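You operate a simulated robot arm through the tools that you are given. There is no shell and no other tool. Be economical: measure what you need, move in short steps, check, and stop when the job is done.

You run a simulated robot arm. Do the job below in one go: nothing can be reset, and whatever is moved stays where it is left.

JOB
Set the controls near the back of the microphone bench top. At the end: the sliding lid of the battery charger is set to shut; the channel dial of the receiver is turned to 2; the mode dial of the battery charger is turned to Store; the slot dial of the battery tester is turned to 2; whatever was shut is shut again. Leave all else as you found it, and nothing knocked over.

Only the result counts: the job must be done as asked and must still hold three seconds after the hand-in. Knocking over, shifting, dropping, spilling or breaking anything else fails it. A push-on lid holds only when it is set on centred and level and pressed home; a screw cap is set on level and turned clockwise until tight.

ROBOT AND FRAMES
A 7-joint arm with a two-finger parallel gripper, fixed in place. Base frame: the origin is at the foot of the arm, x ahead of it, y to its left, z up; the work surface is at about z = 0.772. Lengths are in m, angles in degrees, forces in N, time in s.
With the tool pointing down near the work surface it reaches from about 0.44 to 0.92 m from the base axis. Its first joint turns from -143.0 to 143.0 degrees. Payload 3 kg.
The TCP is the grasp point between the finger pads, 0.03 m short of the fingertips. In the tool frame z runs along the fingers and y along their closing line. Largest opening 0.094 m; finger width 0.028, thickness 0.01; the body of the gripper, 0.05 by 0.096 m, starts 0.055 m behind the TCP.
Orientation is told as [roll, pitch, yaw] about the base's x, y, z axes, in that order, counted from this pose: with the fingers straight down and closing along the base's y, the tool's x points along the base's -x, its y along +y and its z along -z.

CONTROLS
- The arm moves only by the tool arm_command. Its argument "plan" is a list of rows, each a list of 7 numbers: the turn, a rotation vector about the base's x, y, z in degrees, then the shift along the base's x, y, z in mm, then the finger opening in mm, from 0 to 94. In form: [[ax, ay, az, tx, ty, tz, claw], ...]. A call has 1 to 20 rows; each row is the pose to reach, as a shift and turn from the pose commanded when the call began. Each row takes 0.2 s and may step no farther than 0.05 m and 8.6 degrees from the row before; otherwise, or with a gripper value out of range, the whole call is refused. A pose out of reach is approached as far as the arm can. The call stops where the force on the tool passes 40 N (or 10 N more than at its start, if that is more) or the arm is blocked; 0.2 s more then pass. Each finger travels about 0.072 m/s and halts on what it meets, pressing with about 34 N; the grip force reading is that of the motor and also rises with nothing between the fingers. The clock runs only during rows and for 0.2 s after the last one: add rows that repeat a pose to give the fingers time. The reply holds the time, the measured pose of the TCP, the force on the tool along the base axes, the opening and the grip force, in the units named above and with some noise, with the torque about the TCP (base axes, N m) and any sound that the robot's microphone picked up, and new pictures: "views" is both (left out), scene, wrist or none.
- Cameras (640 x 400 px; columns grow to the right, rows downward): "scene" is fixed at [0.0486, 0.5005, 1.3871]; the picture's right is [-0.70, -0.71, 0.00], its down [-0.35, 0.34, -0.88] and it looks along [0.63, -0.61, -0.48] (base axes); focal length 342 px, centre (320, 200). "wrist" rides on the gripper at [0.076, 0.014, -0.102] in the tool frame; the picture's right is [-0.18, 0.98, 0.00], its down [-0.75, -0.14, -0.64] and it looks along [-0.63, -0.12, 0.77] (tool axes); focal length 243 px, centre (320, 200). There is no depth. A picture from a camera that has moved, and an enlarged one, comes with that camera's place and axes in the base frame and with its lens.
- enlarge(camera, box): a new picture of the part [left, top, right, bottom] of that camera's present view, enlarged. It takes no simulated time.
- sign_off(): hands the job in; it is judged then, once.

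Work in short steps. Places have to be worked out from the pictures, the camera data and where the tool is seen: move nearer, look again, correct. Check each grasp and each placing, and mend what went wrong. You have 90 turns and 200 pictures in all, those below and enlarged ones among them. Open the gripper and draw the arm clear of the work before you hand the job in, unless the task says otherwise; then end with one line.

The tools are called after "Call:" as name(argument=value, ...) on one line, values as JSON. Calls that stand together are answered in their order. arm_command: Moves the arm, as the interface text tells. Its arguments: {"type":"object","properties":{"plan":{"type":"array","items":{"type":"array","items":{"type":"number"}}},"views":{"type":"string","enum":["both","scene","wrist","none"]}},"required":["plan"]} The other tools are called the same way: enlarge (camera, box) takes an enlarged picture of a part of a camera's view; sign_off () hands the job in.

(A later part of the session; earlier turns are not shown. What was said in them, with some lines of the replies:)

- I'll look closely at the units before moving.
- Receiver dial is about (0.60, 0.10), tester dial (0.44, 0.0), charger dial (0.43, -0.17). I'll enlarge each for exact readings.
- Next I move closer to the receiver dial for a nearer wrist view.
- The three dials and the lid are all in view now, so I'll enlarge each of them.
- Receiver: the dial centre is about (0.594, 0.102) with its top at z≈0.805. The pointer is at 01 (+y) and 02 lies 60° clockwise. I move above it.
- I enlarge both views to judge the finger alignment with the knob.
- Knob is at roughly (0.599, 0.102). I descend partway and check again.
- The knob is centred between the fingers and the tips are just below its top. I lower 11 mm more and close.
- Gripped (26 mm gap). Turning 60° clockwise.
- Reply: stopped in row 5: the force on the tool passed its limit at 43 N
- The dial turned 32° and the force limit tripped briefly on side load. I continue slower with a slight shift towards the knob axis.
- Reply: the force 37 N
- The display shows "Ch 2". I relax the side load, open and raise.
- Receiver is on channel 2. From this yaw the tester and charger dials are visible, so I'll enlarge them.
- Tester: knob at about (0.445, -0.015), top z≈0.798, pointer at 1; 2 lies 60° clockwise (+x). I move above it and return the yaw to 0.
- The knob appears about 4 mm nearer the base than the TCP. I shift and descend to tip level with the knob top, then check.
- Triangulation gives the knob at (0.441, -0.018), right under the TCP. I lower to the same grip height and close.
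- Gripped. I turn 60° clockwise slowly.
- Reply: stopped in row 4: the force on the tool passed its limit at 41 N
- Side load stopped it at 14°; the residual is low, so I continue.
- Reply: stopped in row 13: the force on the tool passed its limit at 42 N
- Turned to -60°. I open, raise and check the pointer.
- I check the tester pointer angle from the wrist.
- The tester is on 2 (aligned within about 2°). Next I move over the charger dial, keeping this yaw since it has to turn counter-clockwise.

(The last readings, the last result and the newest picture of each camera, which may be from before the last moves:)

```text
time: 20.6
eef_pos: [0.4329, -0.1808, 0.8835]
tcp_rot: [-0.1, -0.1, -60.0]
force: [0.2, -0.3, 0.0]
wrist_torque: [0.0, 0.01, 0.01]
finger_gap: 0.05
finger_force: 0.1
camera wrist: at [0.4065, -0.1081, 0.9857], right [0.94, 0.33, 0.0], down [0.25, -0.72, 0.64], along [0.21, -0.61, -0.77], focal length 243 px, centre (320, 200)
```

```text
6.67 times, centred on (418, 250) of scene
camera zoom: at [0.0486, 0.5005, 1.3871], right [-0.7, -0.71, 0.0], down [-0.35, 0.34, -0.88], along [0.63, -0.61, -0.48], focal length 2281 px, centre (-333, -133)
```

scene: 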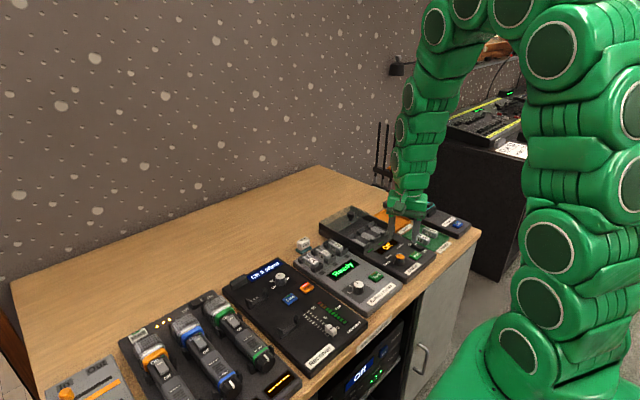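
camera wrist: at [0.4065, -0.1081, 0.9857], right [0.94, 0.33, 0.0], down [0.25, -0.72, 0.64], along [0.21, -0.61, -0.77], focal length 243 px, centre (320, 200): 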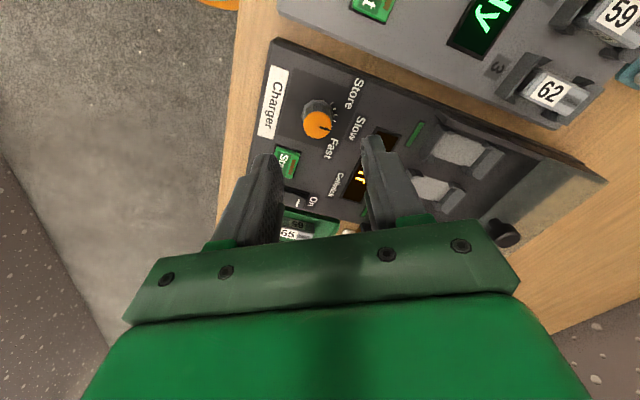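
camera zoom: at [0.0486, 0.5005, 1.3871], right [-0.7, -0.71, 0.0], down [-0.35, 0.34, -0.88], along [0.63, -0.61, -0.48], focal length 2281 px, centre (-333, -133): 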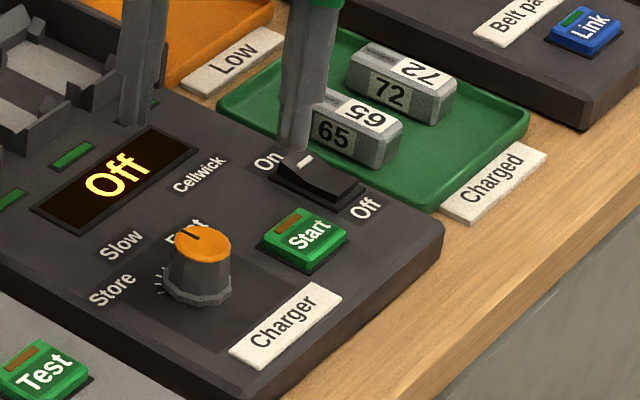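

I enlarge the ticks around the charger dial.

Call:
enlarge(camera="wrist", box=[290, 75, 370, 165])

Call:
enlarge(camera="wrist", box=[300, 90, 348, 150])

Call:
enlarge(camera="scene", box=[380, 250, 412, 270])

```text
4.44 times, centred on (330, 120) of wrist
camera zoom: at [0.4065, -0.1081, 0.9857], right [0.94, 0.33, 0.0], down [0.25, -0.72, 0.64], along [0.21, -0.61, -0.77], focal length 1078 px, centre (276, 556)
```

zoom: 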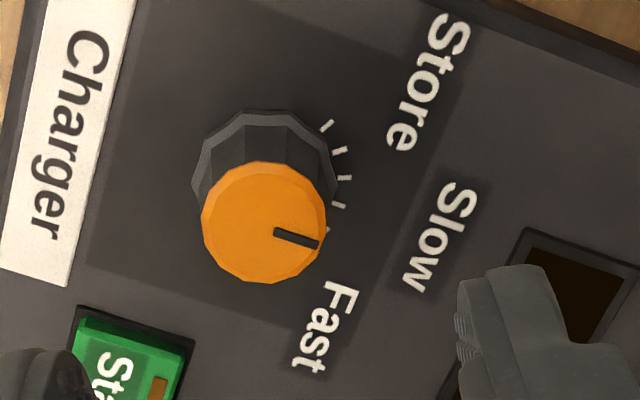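

```text
6.67 times, centred on (324, 120) of wrist
camera zoom: at [0.4065, -0.1081, 0.9857], right [0.94, 0.33, 0.0], down [0.25, -0.72, 0.64], along [0.21, -0.61, -0.77], focal length 1618 px, centre (293, 733)
```

zoom: 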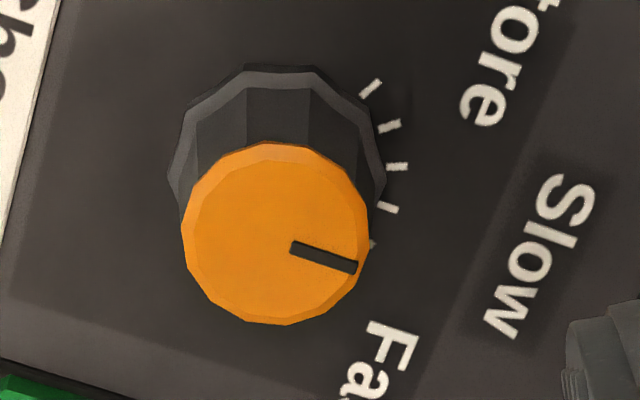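

```text
16.00 times, centred on (396, 260) of scene
camera zoom: at [0.0486, 0.5005, 1.3871], right [-0.7, -0.71, 0.0], down [-0.35, 0.34, -0.88], along [0.63, -0.61, -0.48], focal length 5474 px, centre (-896, -760)
```

zoom: 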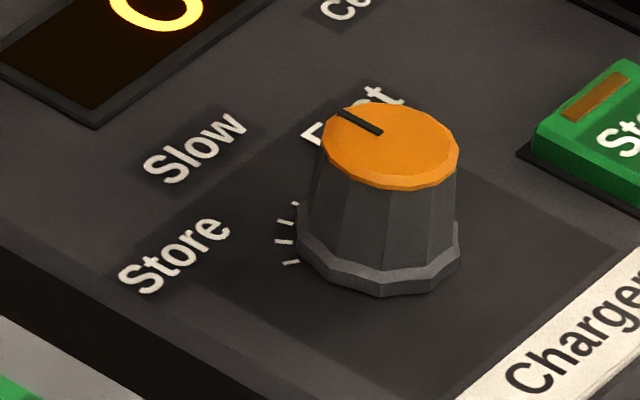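

The pointer seems to sit at "Slow" (0°). I need exact tick angles, so I zoom in further.

Call:
enlarge(camera="wrist", box=[325, 84, 357, 104])

Call:
enlarge(camera="wrist", box=[325, 104, 357, 124])

```text
16.00 times, centred on (341, 94) of wrist
camera zoom: at [0.4065, -0.1081, 0.9857], right [0.94, 0.33, 0.0], down [0.25, -0.72, 0.64], along [0.21, -0.61, -0.77], focal length 3882 px, centre (-16, 1896)
```

zoom: 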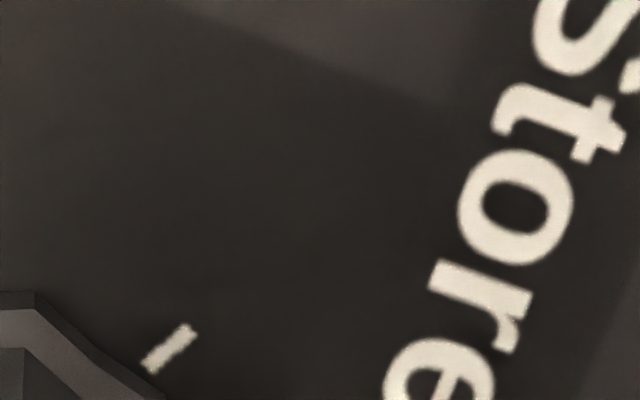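

```text
16.00 times, centred on (341, 114) of wrist
camera zoom: at [0.4065, -0.1081, 0.9857], right [0.94, 0.33, 0.0], down [0.25, -0.72, 0.64], along [0.21, -0.61, -0.77], focal length 3882 px, centre (-16, 1576)
```

zoom: 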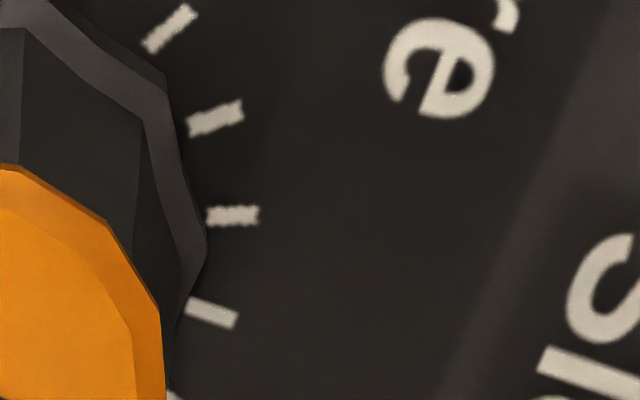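

Ticks are at +60, 40, 20, 0°… and the pointer is at 0° (Slow), so Store is the end tick, 60° counter-clockwise. Knob is at about (0.430, -0.1835). I descend partway and check.

Call:
arm_command(plan=[[0, 0, 0, -3, -3, -25, 50], [0, 0, 0, -3, -3, -45, 50], [0, 0, 0, -3, -3, -55, 50], [0, 0, 0, -3, -3, -55, 50]], views="none")

Call:
enlarge(camera="wrist", box=[240, 80, 400, 180])

Call:
enlarge(camera="scene", box=[370, 220, 466, 280])

```text
time: 21.6
eef_pos: [0.4304, -0.1859, 0.8301]
tcp_rot: [0.0, 0.0, -60.2]
force: [0.2, -0.4, -0.1]
wrist_torque: [-0.01, -0.01, 0.0]
finger_gap: 0.0498
finger_force: 0.0
```

```text
4.00 times, centred on (320, 130) of wrist
camera zoom: at [0.4036, -0.1124, 0.9307], right [0.94, 0.33, 0.0], down [0.25, -0.72, 0.64], along [0.21, -0.61, -0.77], focal length 970 px, centre (320, 480)
```

zoom: 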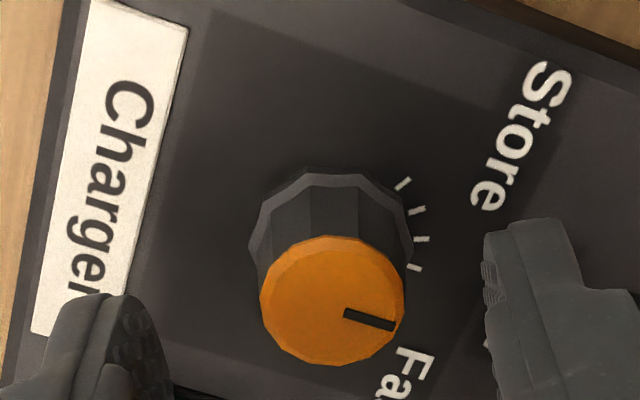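

```text
6.67 times, centred on (418, 250) of scene
camera zoom: at [0.0486, 0.5005, 1.3871], right [-0.7, -0.71, 0.0], down [-0.35, 0.34, -0.88], along [0.63, -0.61, -0.48], focal length 2281 px, centre (-333, -133)
```

zoom: 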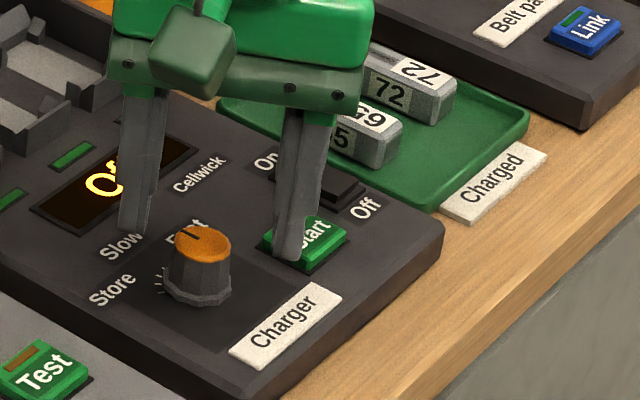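

Knob is about 2 mm towards (+x,+y) from the TCP. I correct, lower and close.

Call:
arm_command(plan=[[0, 0, 0, 1.7, 1.2, 0, 42], [0, 0, 0, 1.7, 1.2, -8, 42], [0, 0, 0, 1.7, 1.2, -15, 42], [0, 0, 0, 1.7, 1.2, -15, 30], [0, 0, 0, 1.7, 1.2, -15, 20], [0, 0, 0, 1.7, 1.2, -15, 18], [0, 0, 0, 1.7, 1.2, -15, 18]], views="none")

Call:
enlarge(camera="wrist", box=[240, 80, 400, 180])

Call:
enlarge(camera="scene", box=[370, 220, 466, 280])

```text
time: 23.2
eef_pos: [0.4325, -0.1843, 0.8145]
tcp_rot: [0.0, 0.0, -60.1]
force: [-13.3, -9.0, -5.3]
wrist_torque: [-0.15, 0.36, 0.0]
finger_gap: 0.0266
finger_force: 7.6
```

```text
4.00 times, centred on (320, 130) of wrist
camera zoom: at [0.4065, -0.1112, 0.9164], right [0.94, 0.33, 0.0], down [0.25, -0.72, 0.64], along [0.21, -0.61, -0.77], focal length 970 px, centre (320, 480)
```

zoom: 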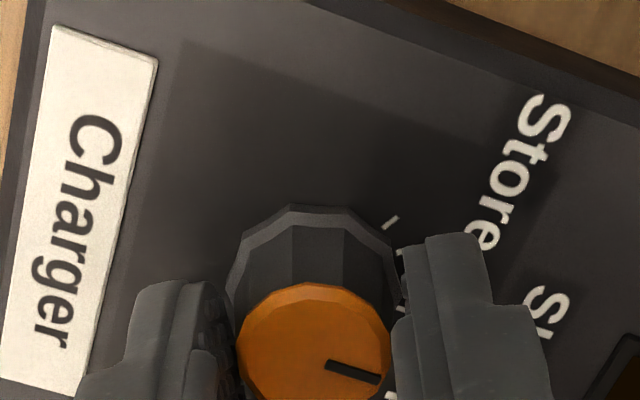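

```text
6.67 times, centred on (418, 250) of scene
camera zoom: at [0.0486, 0.5005, 1.3871], right [-0.7, -0.71, 0.0], down [-0.35, 0.34, -0.88], along [0.63, -0.61, -0.48], focal length 2281 px, centre (-333, -133)
```

zoom: 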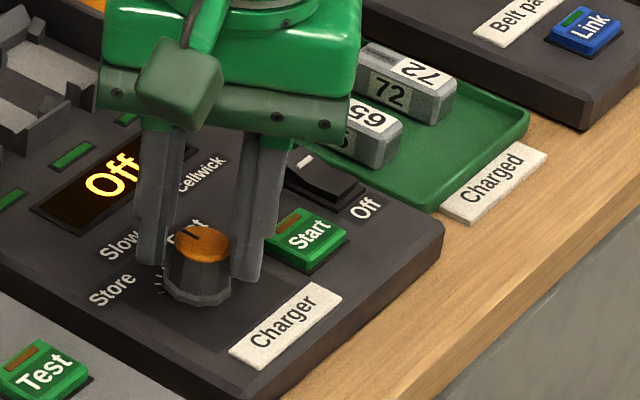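

Gripping; side force says I'm about 0.7 mm too far in +x. I ease that and turn 60° counter-clockwise.

Call:
arm_command(plan=[[0, 0, 0, -0.8, -0.5, 0, 16], [0, 0, 0, -0.8, -0.5, 0, 16], [0, 0, 4, -0.8, -0.5, 0, 16], [0, 0, 8, -0.8, -0.5, 0, 16], [0, 0, 12, -0.8, -0.5, 0, 16], [0, 0, 16, -0.8, -0.5, 0, 16], [0, 0, 20, -0.8, -0.5, 0, 16], [0, 0, 24, -0.8, -0.5, 0, 16], [0, 0, 28, -0.8, -0.5, 0, 16], [0, 0, 32, -0.8, -0.5, 0, 16], [0, 0, 36, -0.8, -0.5, 0, 16], [0, 0, 40, -0.8, -0.5, 0, 16], [0, 0, 44, -0.8, -0.5, 0, 16], [0, 0, 48, -0.8, -0.5, 0, 16], [0, 0, 52, -0.8, -0.5, 0, 16], [0, 0, 56, -0.8, -0.5, 0, 16], [0, 0, 60, -0.8, -0.5, 0, 16], [0, 0, 60, -0.8, -0.5, 0, 16]], views="none")

Call:
enlarge(camera="scene", box=[370, 220, 466, 280])

```text
time: 27.0
eef_pos: [0.4321, -0.1859, 0.8146]
tcp_rot: [-0.1, 0.0, 0.1]
force: [-18.7, -2.8, -27.9]
wrist_torque: [-0.07, 0.73, -0.01]
finger_gap: 0.024
finger_force: 44.9
```

```text
6.67 times, centred on (418, 250) of scene
camera zoom: at [0.0486, 0.5005, 1.3871], right [-0.7, -0.71, 0.0], down [-0.35, 0.34, -0.88], along [0.63, -0.61, -0.48], focal length 2281 px, centre (-333, -133)
```

zoom: 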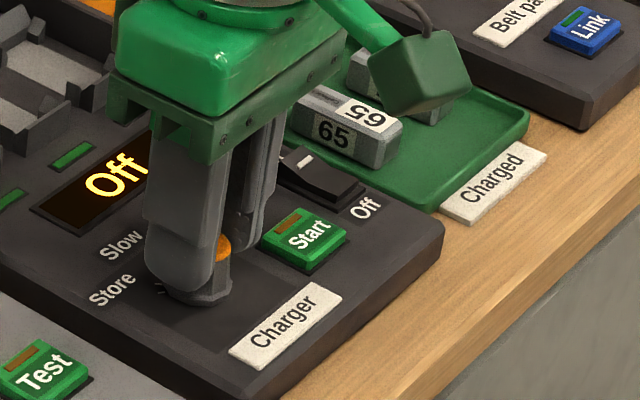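

Rotated 60°. I open, raise and inspect the pointer.

Call:
arm_command(plan=[[0, 0, 0, 0, 0, 0, 35], [0, 0, 0, 0, 0, 0, 50], [0, 0, 0, 0, 0, 20, 50], [0, 0, 0, 0, 0, 50, 50], [0, 0, 0, 0, 0, 90, 50], [0, 0, 0, 20, 0, 120, 50], [0, 0, 0, 20, 0, 120, 50]], views="wrist")

Call:
enlarge(camera="scene", box=[380, 250, 412, 270])

Call:
enlarge(camera="wrist", box=[280, 90, 360, 140])

```text
time: 28.6
eef_pos: [0.4539, -0.186, 0.9349]
tcp_rot: [0.0, 0.0, 0.0]
force: [0.6, 0.1, -0.4]
wrist_torque: [0.0, -0.01, 0.02]
finger_gap: 0.0501
finger_force: 0.1
camera wrist: at [0.376, -0.1723, 1.0367], right [0.18, 0.98, 0.0], down [0.75, -0.14, 0.64], along [0.63, -0.12, -0.77], focal length 243 px, centre (320, 200)
```

wrist: 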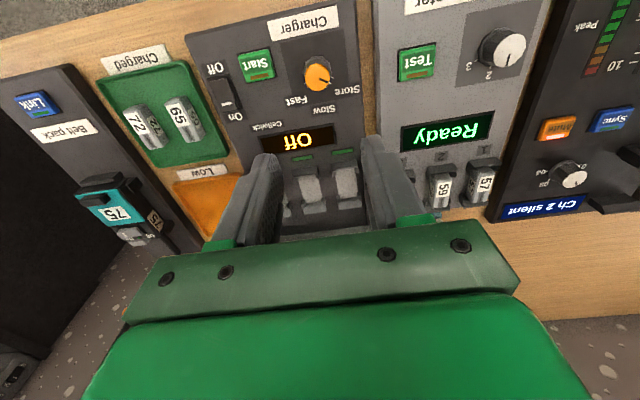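

```text
16.00 times, centred on (396, 260) of scene
camera zoom: at [0.0486, 0.5005, 1.3871], right [-0.7, -0.71, 0.0], down [-0.35, 0.34, -0.88], along [0.63, -0.61, -0.48], focal length 5474 px, centre (-896, -760)
```

zoom: 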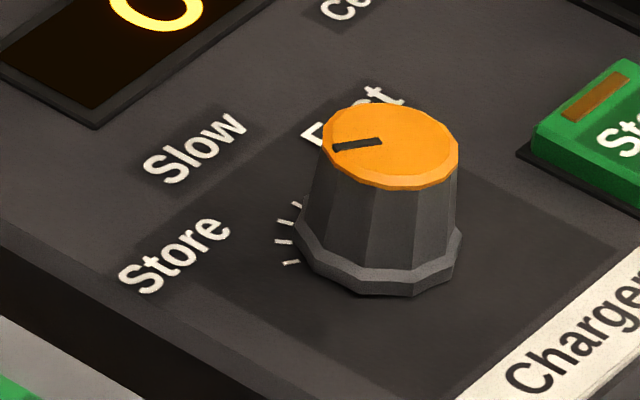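

```text
8.00 times, centred on (320, 115) of wrist
camera zoom: at [0.376, -0.1723, 1.0367], right [0.18, 0.98, 0.0], down [0.75, -0.14, 0.64], along [0.63, -0.12, -0.77], focal length 1941 px, centre (320, 880)
```

zoom: 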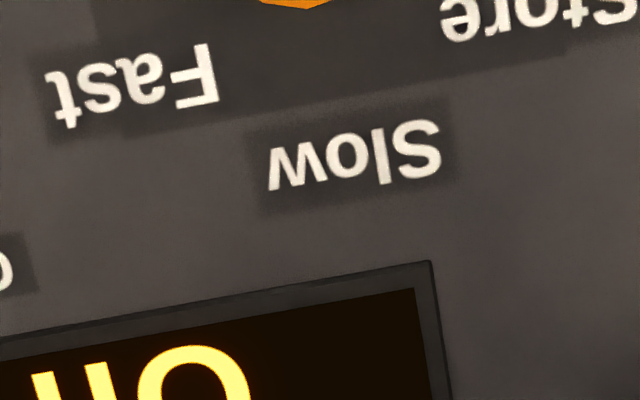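

Call:
enlarge(camera="wrist", box=[280, 55, 360, 105])

```text
8.00 times, centred on (320, 80) of wrist
camera zoom: at [0.376, -0.1723, 1.0367], right [0.18, 0.98, 0.0], down [0.75, -0.14, 0.64], along [0.63, -0.12, -0.77], focal length 1941 px, centre (320, 1160)
```

zoom: 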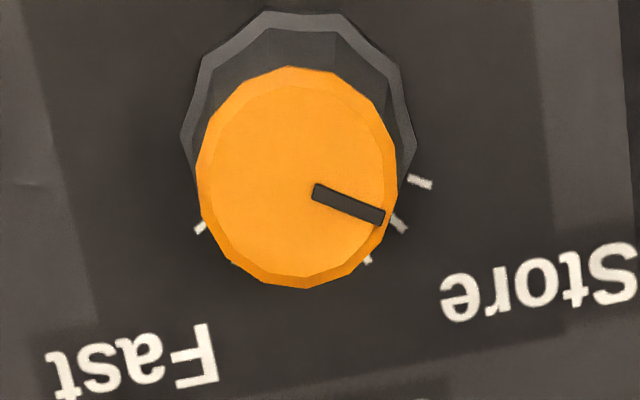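

Charger dial is on Store (pointer 60.7°, parallel to the end tick). Next is the lid: its knob is at about (0.64, -0.207), top z≈0.84. I move near and look.

Call:
arm_command(plan=[[0, 0, 0, 45, -5, 0, 50], [0, 0, 0, 90, -10, 0, 50], [0, 0, 0, 135, -15, 0, 50], [0, 0, 0, 180, -20, 0, 50], [0, 0, 0, 180, -20, 0, 50]])

Call:
enlarge(camera="wrist", box=[220, 50, 420, 200])

Call:
enlarge(camera="scene", box=[300, 170, 428, 250])

```text
time: 29.8
eef_pos: [0.6317, -0.2072, 0.9343]
tcp_rot: [0.0, 0.0, -0.2]
force: [-0.3, -0.2, -0.4]
wrist_torque: [-0.02, -0.01, -0.01]
finger_gap: 0.05
finger_force: 0.1
camera wrist: at [0.5555, -0.1929, 1.0358], right [0.19, 0.98, 0.0], down [0.75, -0.14, 0.64], along [0.63, -0.12, -0.77], focal length 243 px, centre (320, 200)
```

scene: 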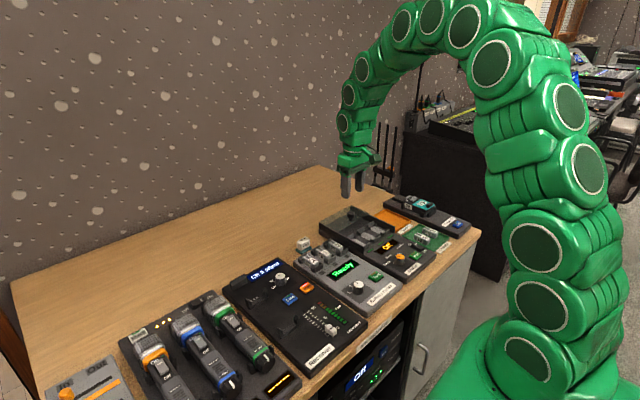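
wrist: 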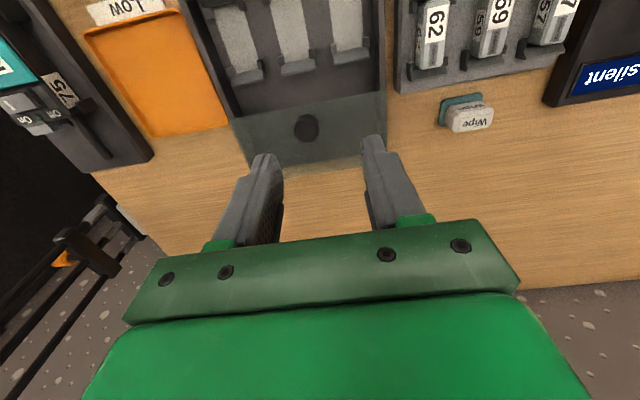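

```text
2.67 times, centred on (320, 125) of wrist
camera zoom: at [0.5555, -0.1929, 1.0358], right [0.19, 0.98, 0.0], down [0.75, -0.14, 0.64], along [0.63, -0.12, -0.77], focal length 647 px, centre (320, 400)
```

zoom: 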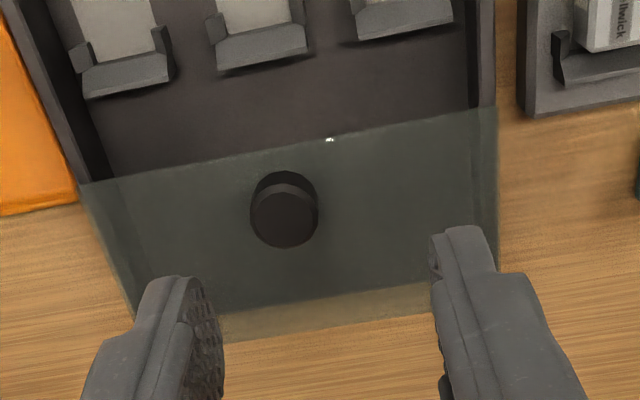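

```text
5.00 times, centred on (364, 210) of scene
camera zoom: at [0.0486, 0.5005, 1.3871], right [-0.7, -0.71, 0.0], down [-0.35, 0.34, -0.88], along [0.63, -0.61, -0.48], focal length 1711 px, centre (100, 150)
```

zoom: 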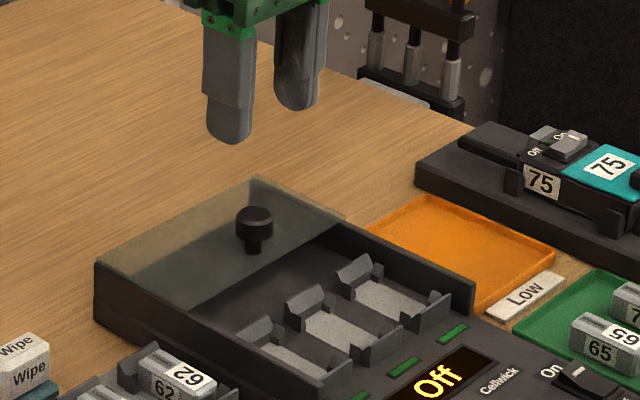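

Knob estimate: (0.643, -0.220), cap top ≈0.837. I approach to tips just above the cap and look.

Call:
arm_command(plan=[[0, 0, 0, 11, -13, -20, 50], [0, 0, 0, 11, -13, -50, 50], [0, 0, 0, 11, -13, -64, 50], [0, 0, 0, 11, -13, -64, 50]], views="none")

Call:
enlarge(camera="wrist", box=[240, 80, 400, 180])

Call:
enlarge(camera="scene", box=[310, 180, 406, 240])

```text
time: 30.8
eef_pos: [0.6447, -0.2189, 0.8701]
tcp_rot: [0.0, 0.0, -0.1]
force: [0.2, 0.5, 0.7]
wrist_torque: [-0.04, 0.01, 0.0]
finger_gap: 0.0502
finger_force: 0.1
```

```text
4.00 times, centred on (320, 130) of wrist
camera zoom: at [0.5668, -0.2052, 0.9722], right [0.18, 0.98, 0.0], down [0.75, -0.14, 0.64], along [0.63, -0.12, -0.77], focal length 970 px, centre (320, 480)
```

zoom: 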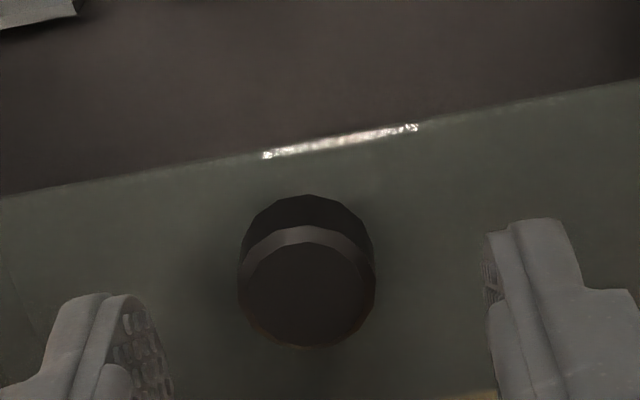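

```text
6.67 times, centred on (358, 210) of scene
camera zoom: at [0.0486, 0.5005, 1.3871], right [-0.7, -0.71, 0.0], down [-0.35, 0.34, -0.88], along [0.63, -0.61, -0.48], focal length 2281 px, centre (67, 133)
```

zoom: 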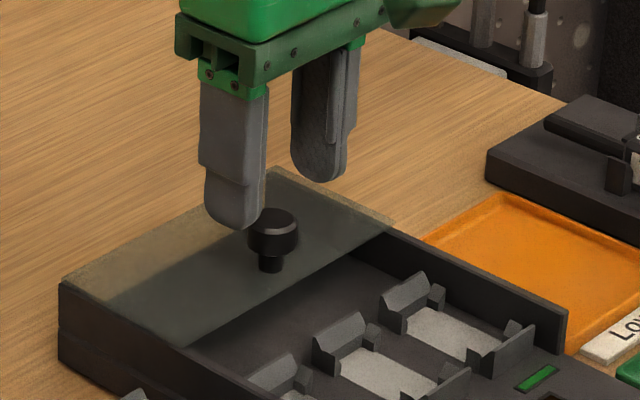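

Knob is at (0.644, -0.222), cap top ≈0.83. I shift 3 mm in -y, lower 27 mm and grip the cap.

Call:
arm_command(plan=[[0, 0, 0, -0.5, -3, -10, 50], [0, 0, 0, -0.5, -3, -20, 50], [0, 0, 0, -0.5, -3, -27, 50], [0, 0, 0, -0.5, -3, -27, 35], [0, 0, 0, -0.5, -3, -27, 20], [0, 0, 0, -0.5, -3, -27, 16], [0, 0, 0, -0.5, -3, -27, 16]], views="none")

Call:
enlarge(camera="wrist", box=[240, 80, 400, 180])

Call:
enlarge(camera="scene", box=[310, 180, 406, 240])

```text
time: 32.4
eef_pos: [0.6414, -0.2214, 0.8439]
tcp_rot: [0.0, 0.0, -0.1]
force: [-2.0, -9.4, -6.3]
wrist_torque: [0.11, 0.08, -0.1]
finger_gap: 0.0229
finger_force: 44.5
```

```text
4.00 times, centred on (320, 130) of wrist
camera zoom: at [0.5654, -0.2082, 0.9453], right [0.19, 0.98, 0.0], down [0.75, -0.14, 0.64], along [0.63, -0.12, -0.77], focal length 970 px, centre (320, 480)
```

zoom: 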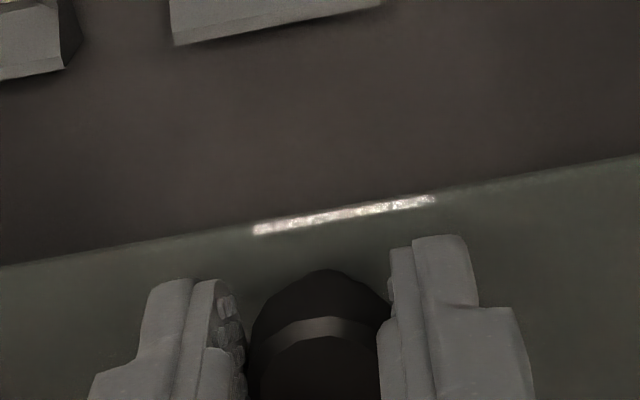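

```text
6.67 times, centred on (358, 210) of scene
camera zoom: at [0.0486, 0.5005, 1.3871], right [-0.7, -0.71, 0.0], down [-0.35, 0.34, -0.88], along [0.63, -0.61, -0.48], focal length 2281 px, centre (67, 133)
```

zoom: 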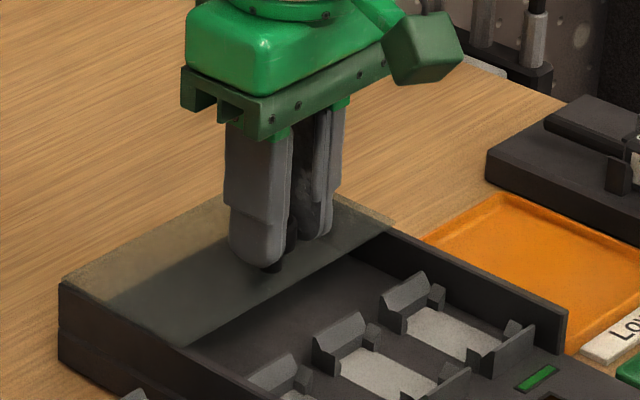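

Gripped at 23 mm. I slide the lid towards the robot, 40 mm first.

Call:
arm_command(plan=[[0, 0, 0, -4, 0, 0, 16], [0, 0, 0, -10, 0, 0, 16], [0, 0, 0, -16, 0, 0, 16], [0, 0, 0, -22, 0, 0, 16], [0, 0, 0, -28, 0, 0, 16], [0, 0, 0, -34, 0, 0, 16], [0, 0, 0, -40, 0, 0, 16]], views="none")

Call:
enlarge(camera="scene", box=[310, 180, 406, 240])

```text
time: 34.0
eef_pos: [0.6015, -0.2223, 0.8438]
tcp_rot: [-0.1, 0.0, -0.1]
force: [0.0, -25.4, -16.0]
wrist_torque: [-0.24, -0.3, -0.12]
finger_gap: 0.023
finger_force: 44.8
```

```text
6.67 times, centred on (358, 210) of scene
camera zoom: at [0.0486, 0.5005, 1.3871], right [-0.7, -0.71, 0.0], down [-0.35, 0.34, -0.88], along [0.63, -0.61, -0.48], focal length 2281 px, centre (67, 133)
```

zoom: 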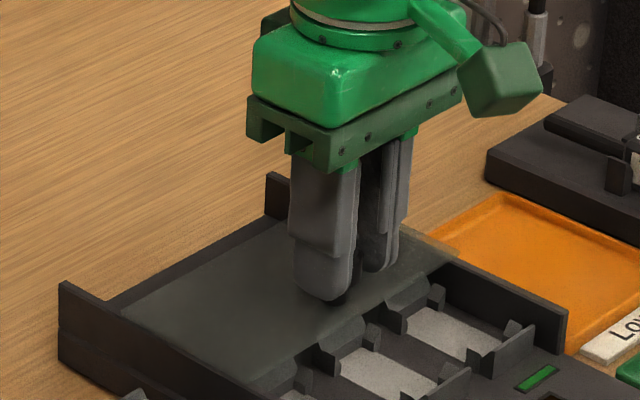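

The lid slides. I ease the y load by 1 mm and continue until it stops.

Call:
arm_command(plan=[[0, 0, 0, -4, -1, -0.3, 16], [0, 0, 0, -10, -1, -0.3, 16], [0, 0, 0, -16, -1, -0.3, 16], [0, 0, 0, -22, -1, -0.3, 16], [0, 0, 0, -28, -1, -0.3, 16], [0, 0, 0, -34, -1, -0.3, 16], [0, 0, 0, -38, -1, -0.3, 16]], views="none")

Call:
enlarge(camera="scene", box=[310, 180, 438, 260])

```text
time: 35.6
eef_pos: [0.5636, -0.223, 0.8442]
tcp_rot: [0.0, 0.0, 0.0]
force: [0.6, -20.6, -23.5]
wrist_torque: [-0.11, -0.77, -0.19]
finger_gap: 0.023
finger_force: 44.7
```

```text
5.00 times, centred on (374, 220) of scene
camera zoom: at [0.0486, 0.5005, 1.3871], right [-0.7, -0.71, 0.0], down [-0.35, 0.34, -0.88], along [0.63, -0.61, -0.48], focal length 1711 px, centre (50, 100)
```

zoom: 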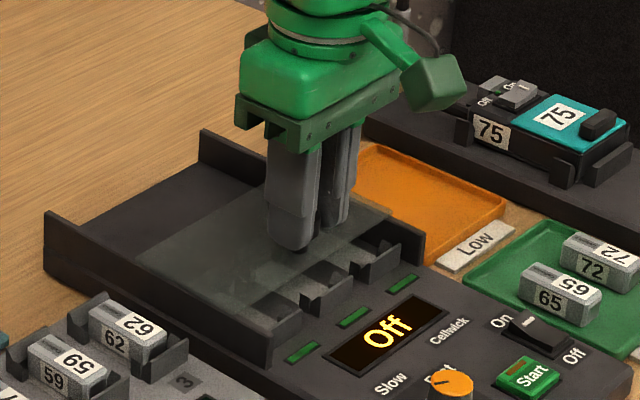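

About 15–20 mm remain. I relax the y and z loads and slide on until blocked.

Call:
arm_command(plan=[[0, 0, 0, 0, -1, -0.8, 16], [0, 0, 0, -4, -1, -0.8, 16], [0, 0, 0, -8, -1, -0.8, 16], [0, 0, 0, -12, -1, -0.8, 16], [0, 0, 0, -16, -1, -0.8, 16], [0, 0, 0, -20, -1, -0.8, 16], [0, 0, 0, -24, -1, -0.8, 16], [0, 0, 0, -28, -1, -0.8, 16]], views="none")

Call:
enlarge(camera="scene", box=[310, 180, 438, 260])

```text
time: 36.8
eef_pos: [0.5468, -0.2219, 0.8435]
tcp_rot: [-0.1, 0.0, -0.1]
force: [-0.5, 2.3, 5.3]
wrist_torque: [-0.24, 0.09, 0.01]
finger_gap: 0.023
finger_force: 45.0
stopped in row 6: the force on the tool passed its limit at 44 N (the readings are from after the stop); the commanded pose is now the measured one
```

```text
5.00 times, centred on (374, 220) of scene
camera zoom: at [0.0486, 0.5005, 1.3871], right [-0.7, -0.71, 0.0], down [-0.35, 0.34, -0.88], along [0.63, -0.61, -0.48], focal length 1711 px, centre (50, 100)
```

zoom: 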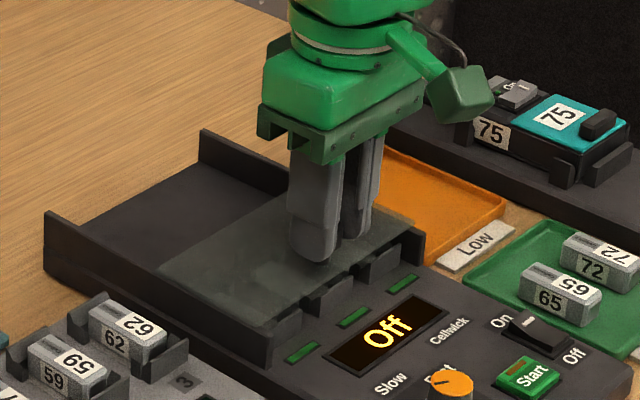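

It stopped about 17 mm on, almost at the wall end. I push again to see whether it's the end stop.

Call:
arm_command(plan=[[0, 0, 0, -1.5, 0, 0, 16], [0, 0, 0, -3, 0, 0, 16], [0, 0, 0, -4.5, 0, 0, 16], [0, 0, 0, -6, 0, 0, 16], [0, 0, 0, -8, 0, 0, 16]], views="none")

Call:
enlarge(camera="scene", box=[350, 210, 414, 250])

```text
time: 38.0
eef_pos: [0.5413, -0.2212, 0.8441]
tcp_rot: [-0.1, -0.2, -0.1]
force: [31.8, -7.2, 0.5]
wrist_torque: [0.08, -1.16, 0.09]
finger_gap: 0.023
finger_force: 45.0
```

```text
10.00 times, centred on (382, 230) of scene
camera zoom: at [0.0486, 0.5005, 1.3871], right [-0.7, -0.71, 0.0], down [-0.35, 0.34, -0.88], along [0.63, -0.61, -0.48], focal length 3421 px, centre (-300, -100)
```

zoom: 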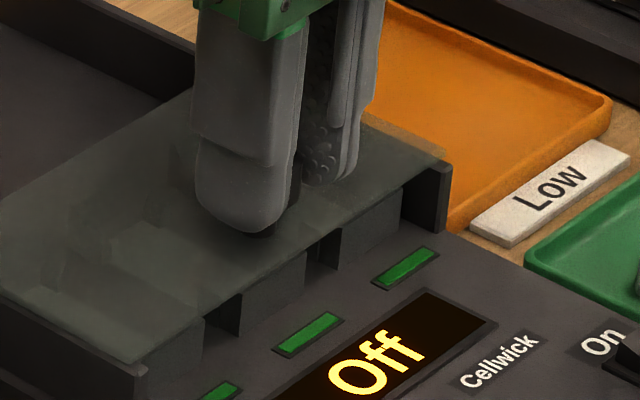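

The lid is flush with the wall ends and the arm is pushing 32 N against the stop, so it is shut. I release and rise clear.

Call:
arm_command(plan=[[0, 0, 0, -5, 0, 0, 30], [0, 0, 0, -5, 0, 0, 50], [0, 0, 0, -5, 0, 0, 50], [0, 0, 0, -5, 0, 20, 50], [0, 0, 0, -5, 0, 60, 50], [0, 0, 0, -5, 0, 100, 50], [0, 0, 0, -5, 0, 145, 50], [0, 0, 0, 0, 20, 190, 50], [0, 0, 0, 0, 60, 210, 50], [0, 0, 0, 0, 60, 210, 50]])

Call:
enlarge(camera="scene", box=[310, 180, 438, 260])

Call:
enlarge(camera="scene", box=[200, 180, 480, 380])

```text
time: 40.2
eef_pos: [0.5381, -0.1623, 1.0545]
tcp_rot: [0.0, -0.1, -0.1]
force: [-0.5, 0.7, -0.6]
wrist_torque: [0.03, -0.01, -0.01]
finger_gap: 0.0502
finger_force: 0.0
camera wrist: at [0.4621, -0.1471, 1.1558], right [0.19, 0.98, 0.0], down [0.75, -0.14, 0.64], along [0.63, -0.12, -0.77], focal length 243 px, centre (320, 200)
```

scene: 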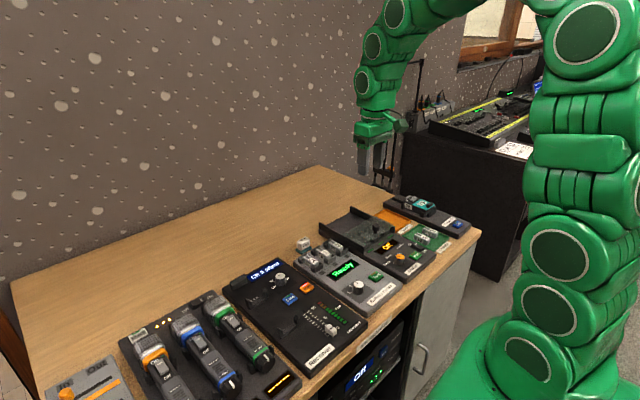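
wrist: 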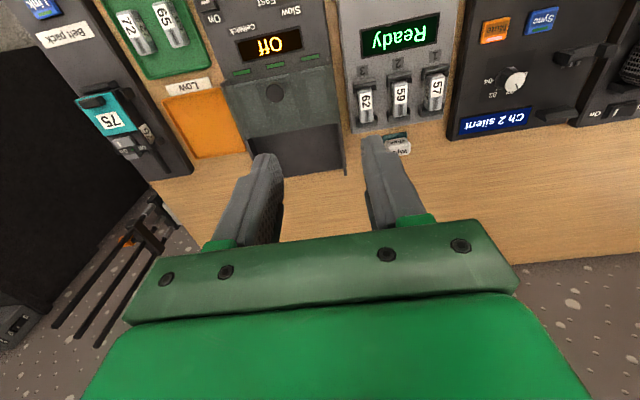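

```text
5.00 times, centred on (374, 220) of scene
camera zoom: at [0.0486, 0.5005, 1.3871], right [-0.7, -0.71, 0.0], down [-0.35, 0.34, -0.88], along [0.63, -0.61, -0.48], focal length 1711 px, centre (50, 100)
```

zoom: 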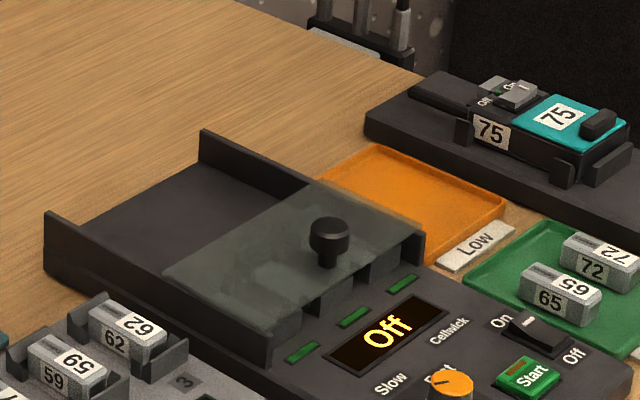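

```text
2.00 times, centred on (340, 280) of scene
camera zoom: at [0.0486, 0.5005, 1.3871], right [-0.7, -0.71, 0.0], down [-0.35, 0.34, -0.88], along [0.63, -0.61, -0.48], focal length 684 px, centre (280, 40)
```

zoom: 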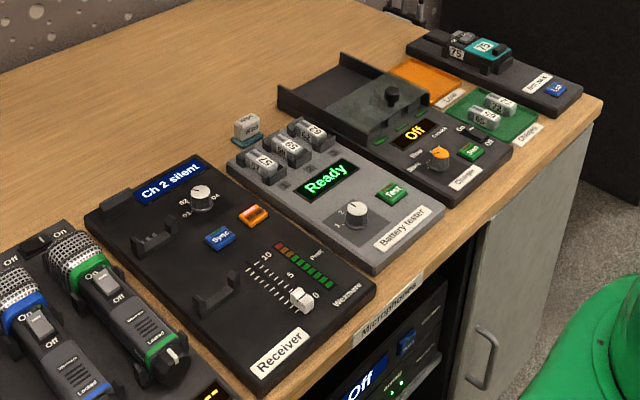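

The lid is shut, all three dials are set, nothing else has moved, and the gripper is open and clear. I hand in.

Call:
sign_off()

```text
The job is handed in.
```

The job is handed in: the receiver is on channel 2, the tester slot dial is on 2, the charger dial is on Store, and the charger lid is slid shut. The charger is switched off, so Store was judged by the pointer lining up with the end tick. Nothing else appeared disturbed in the last pictures.
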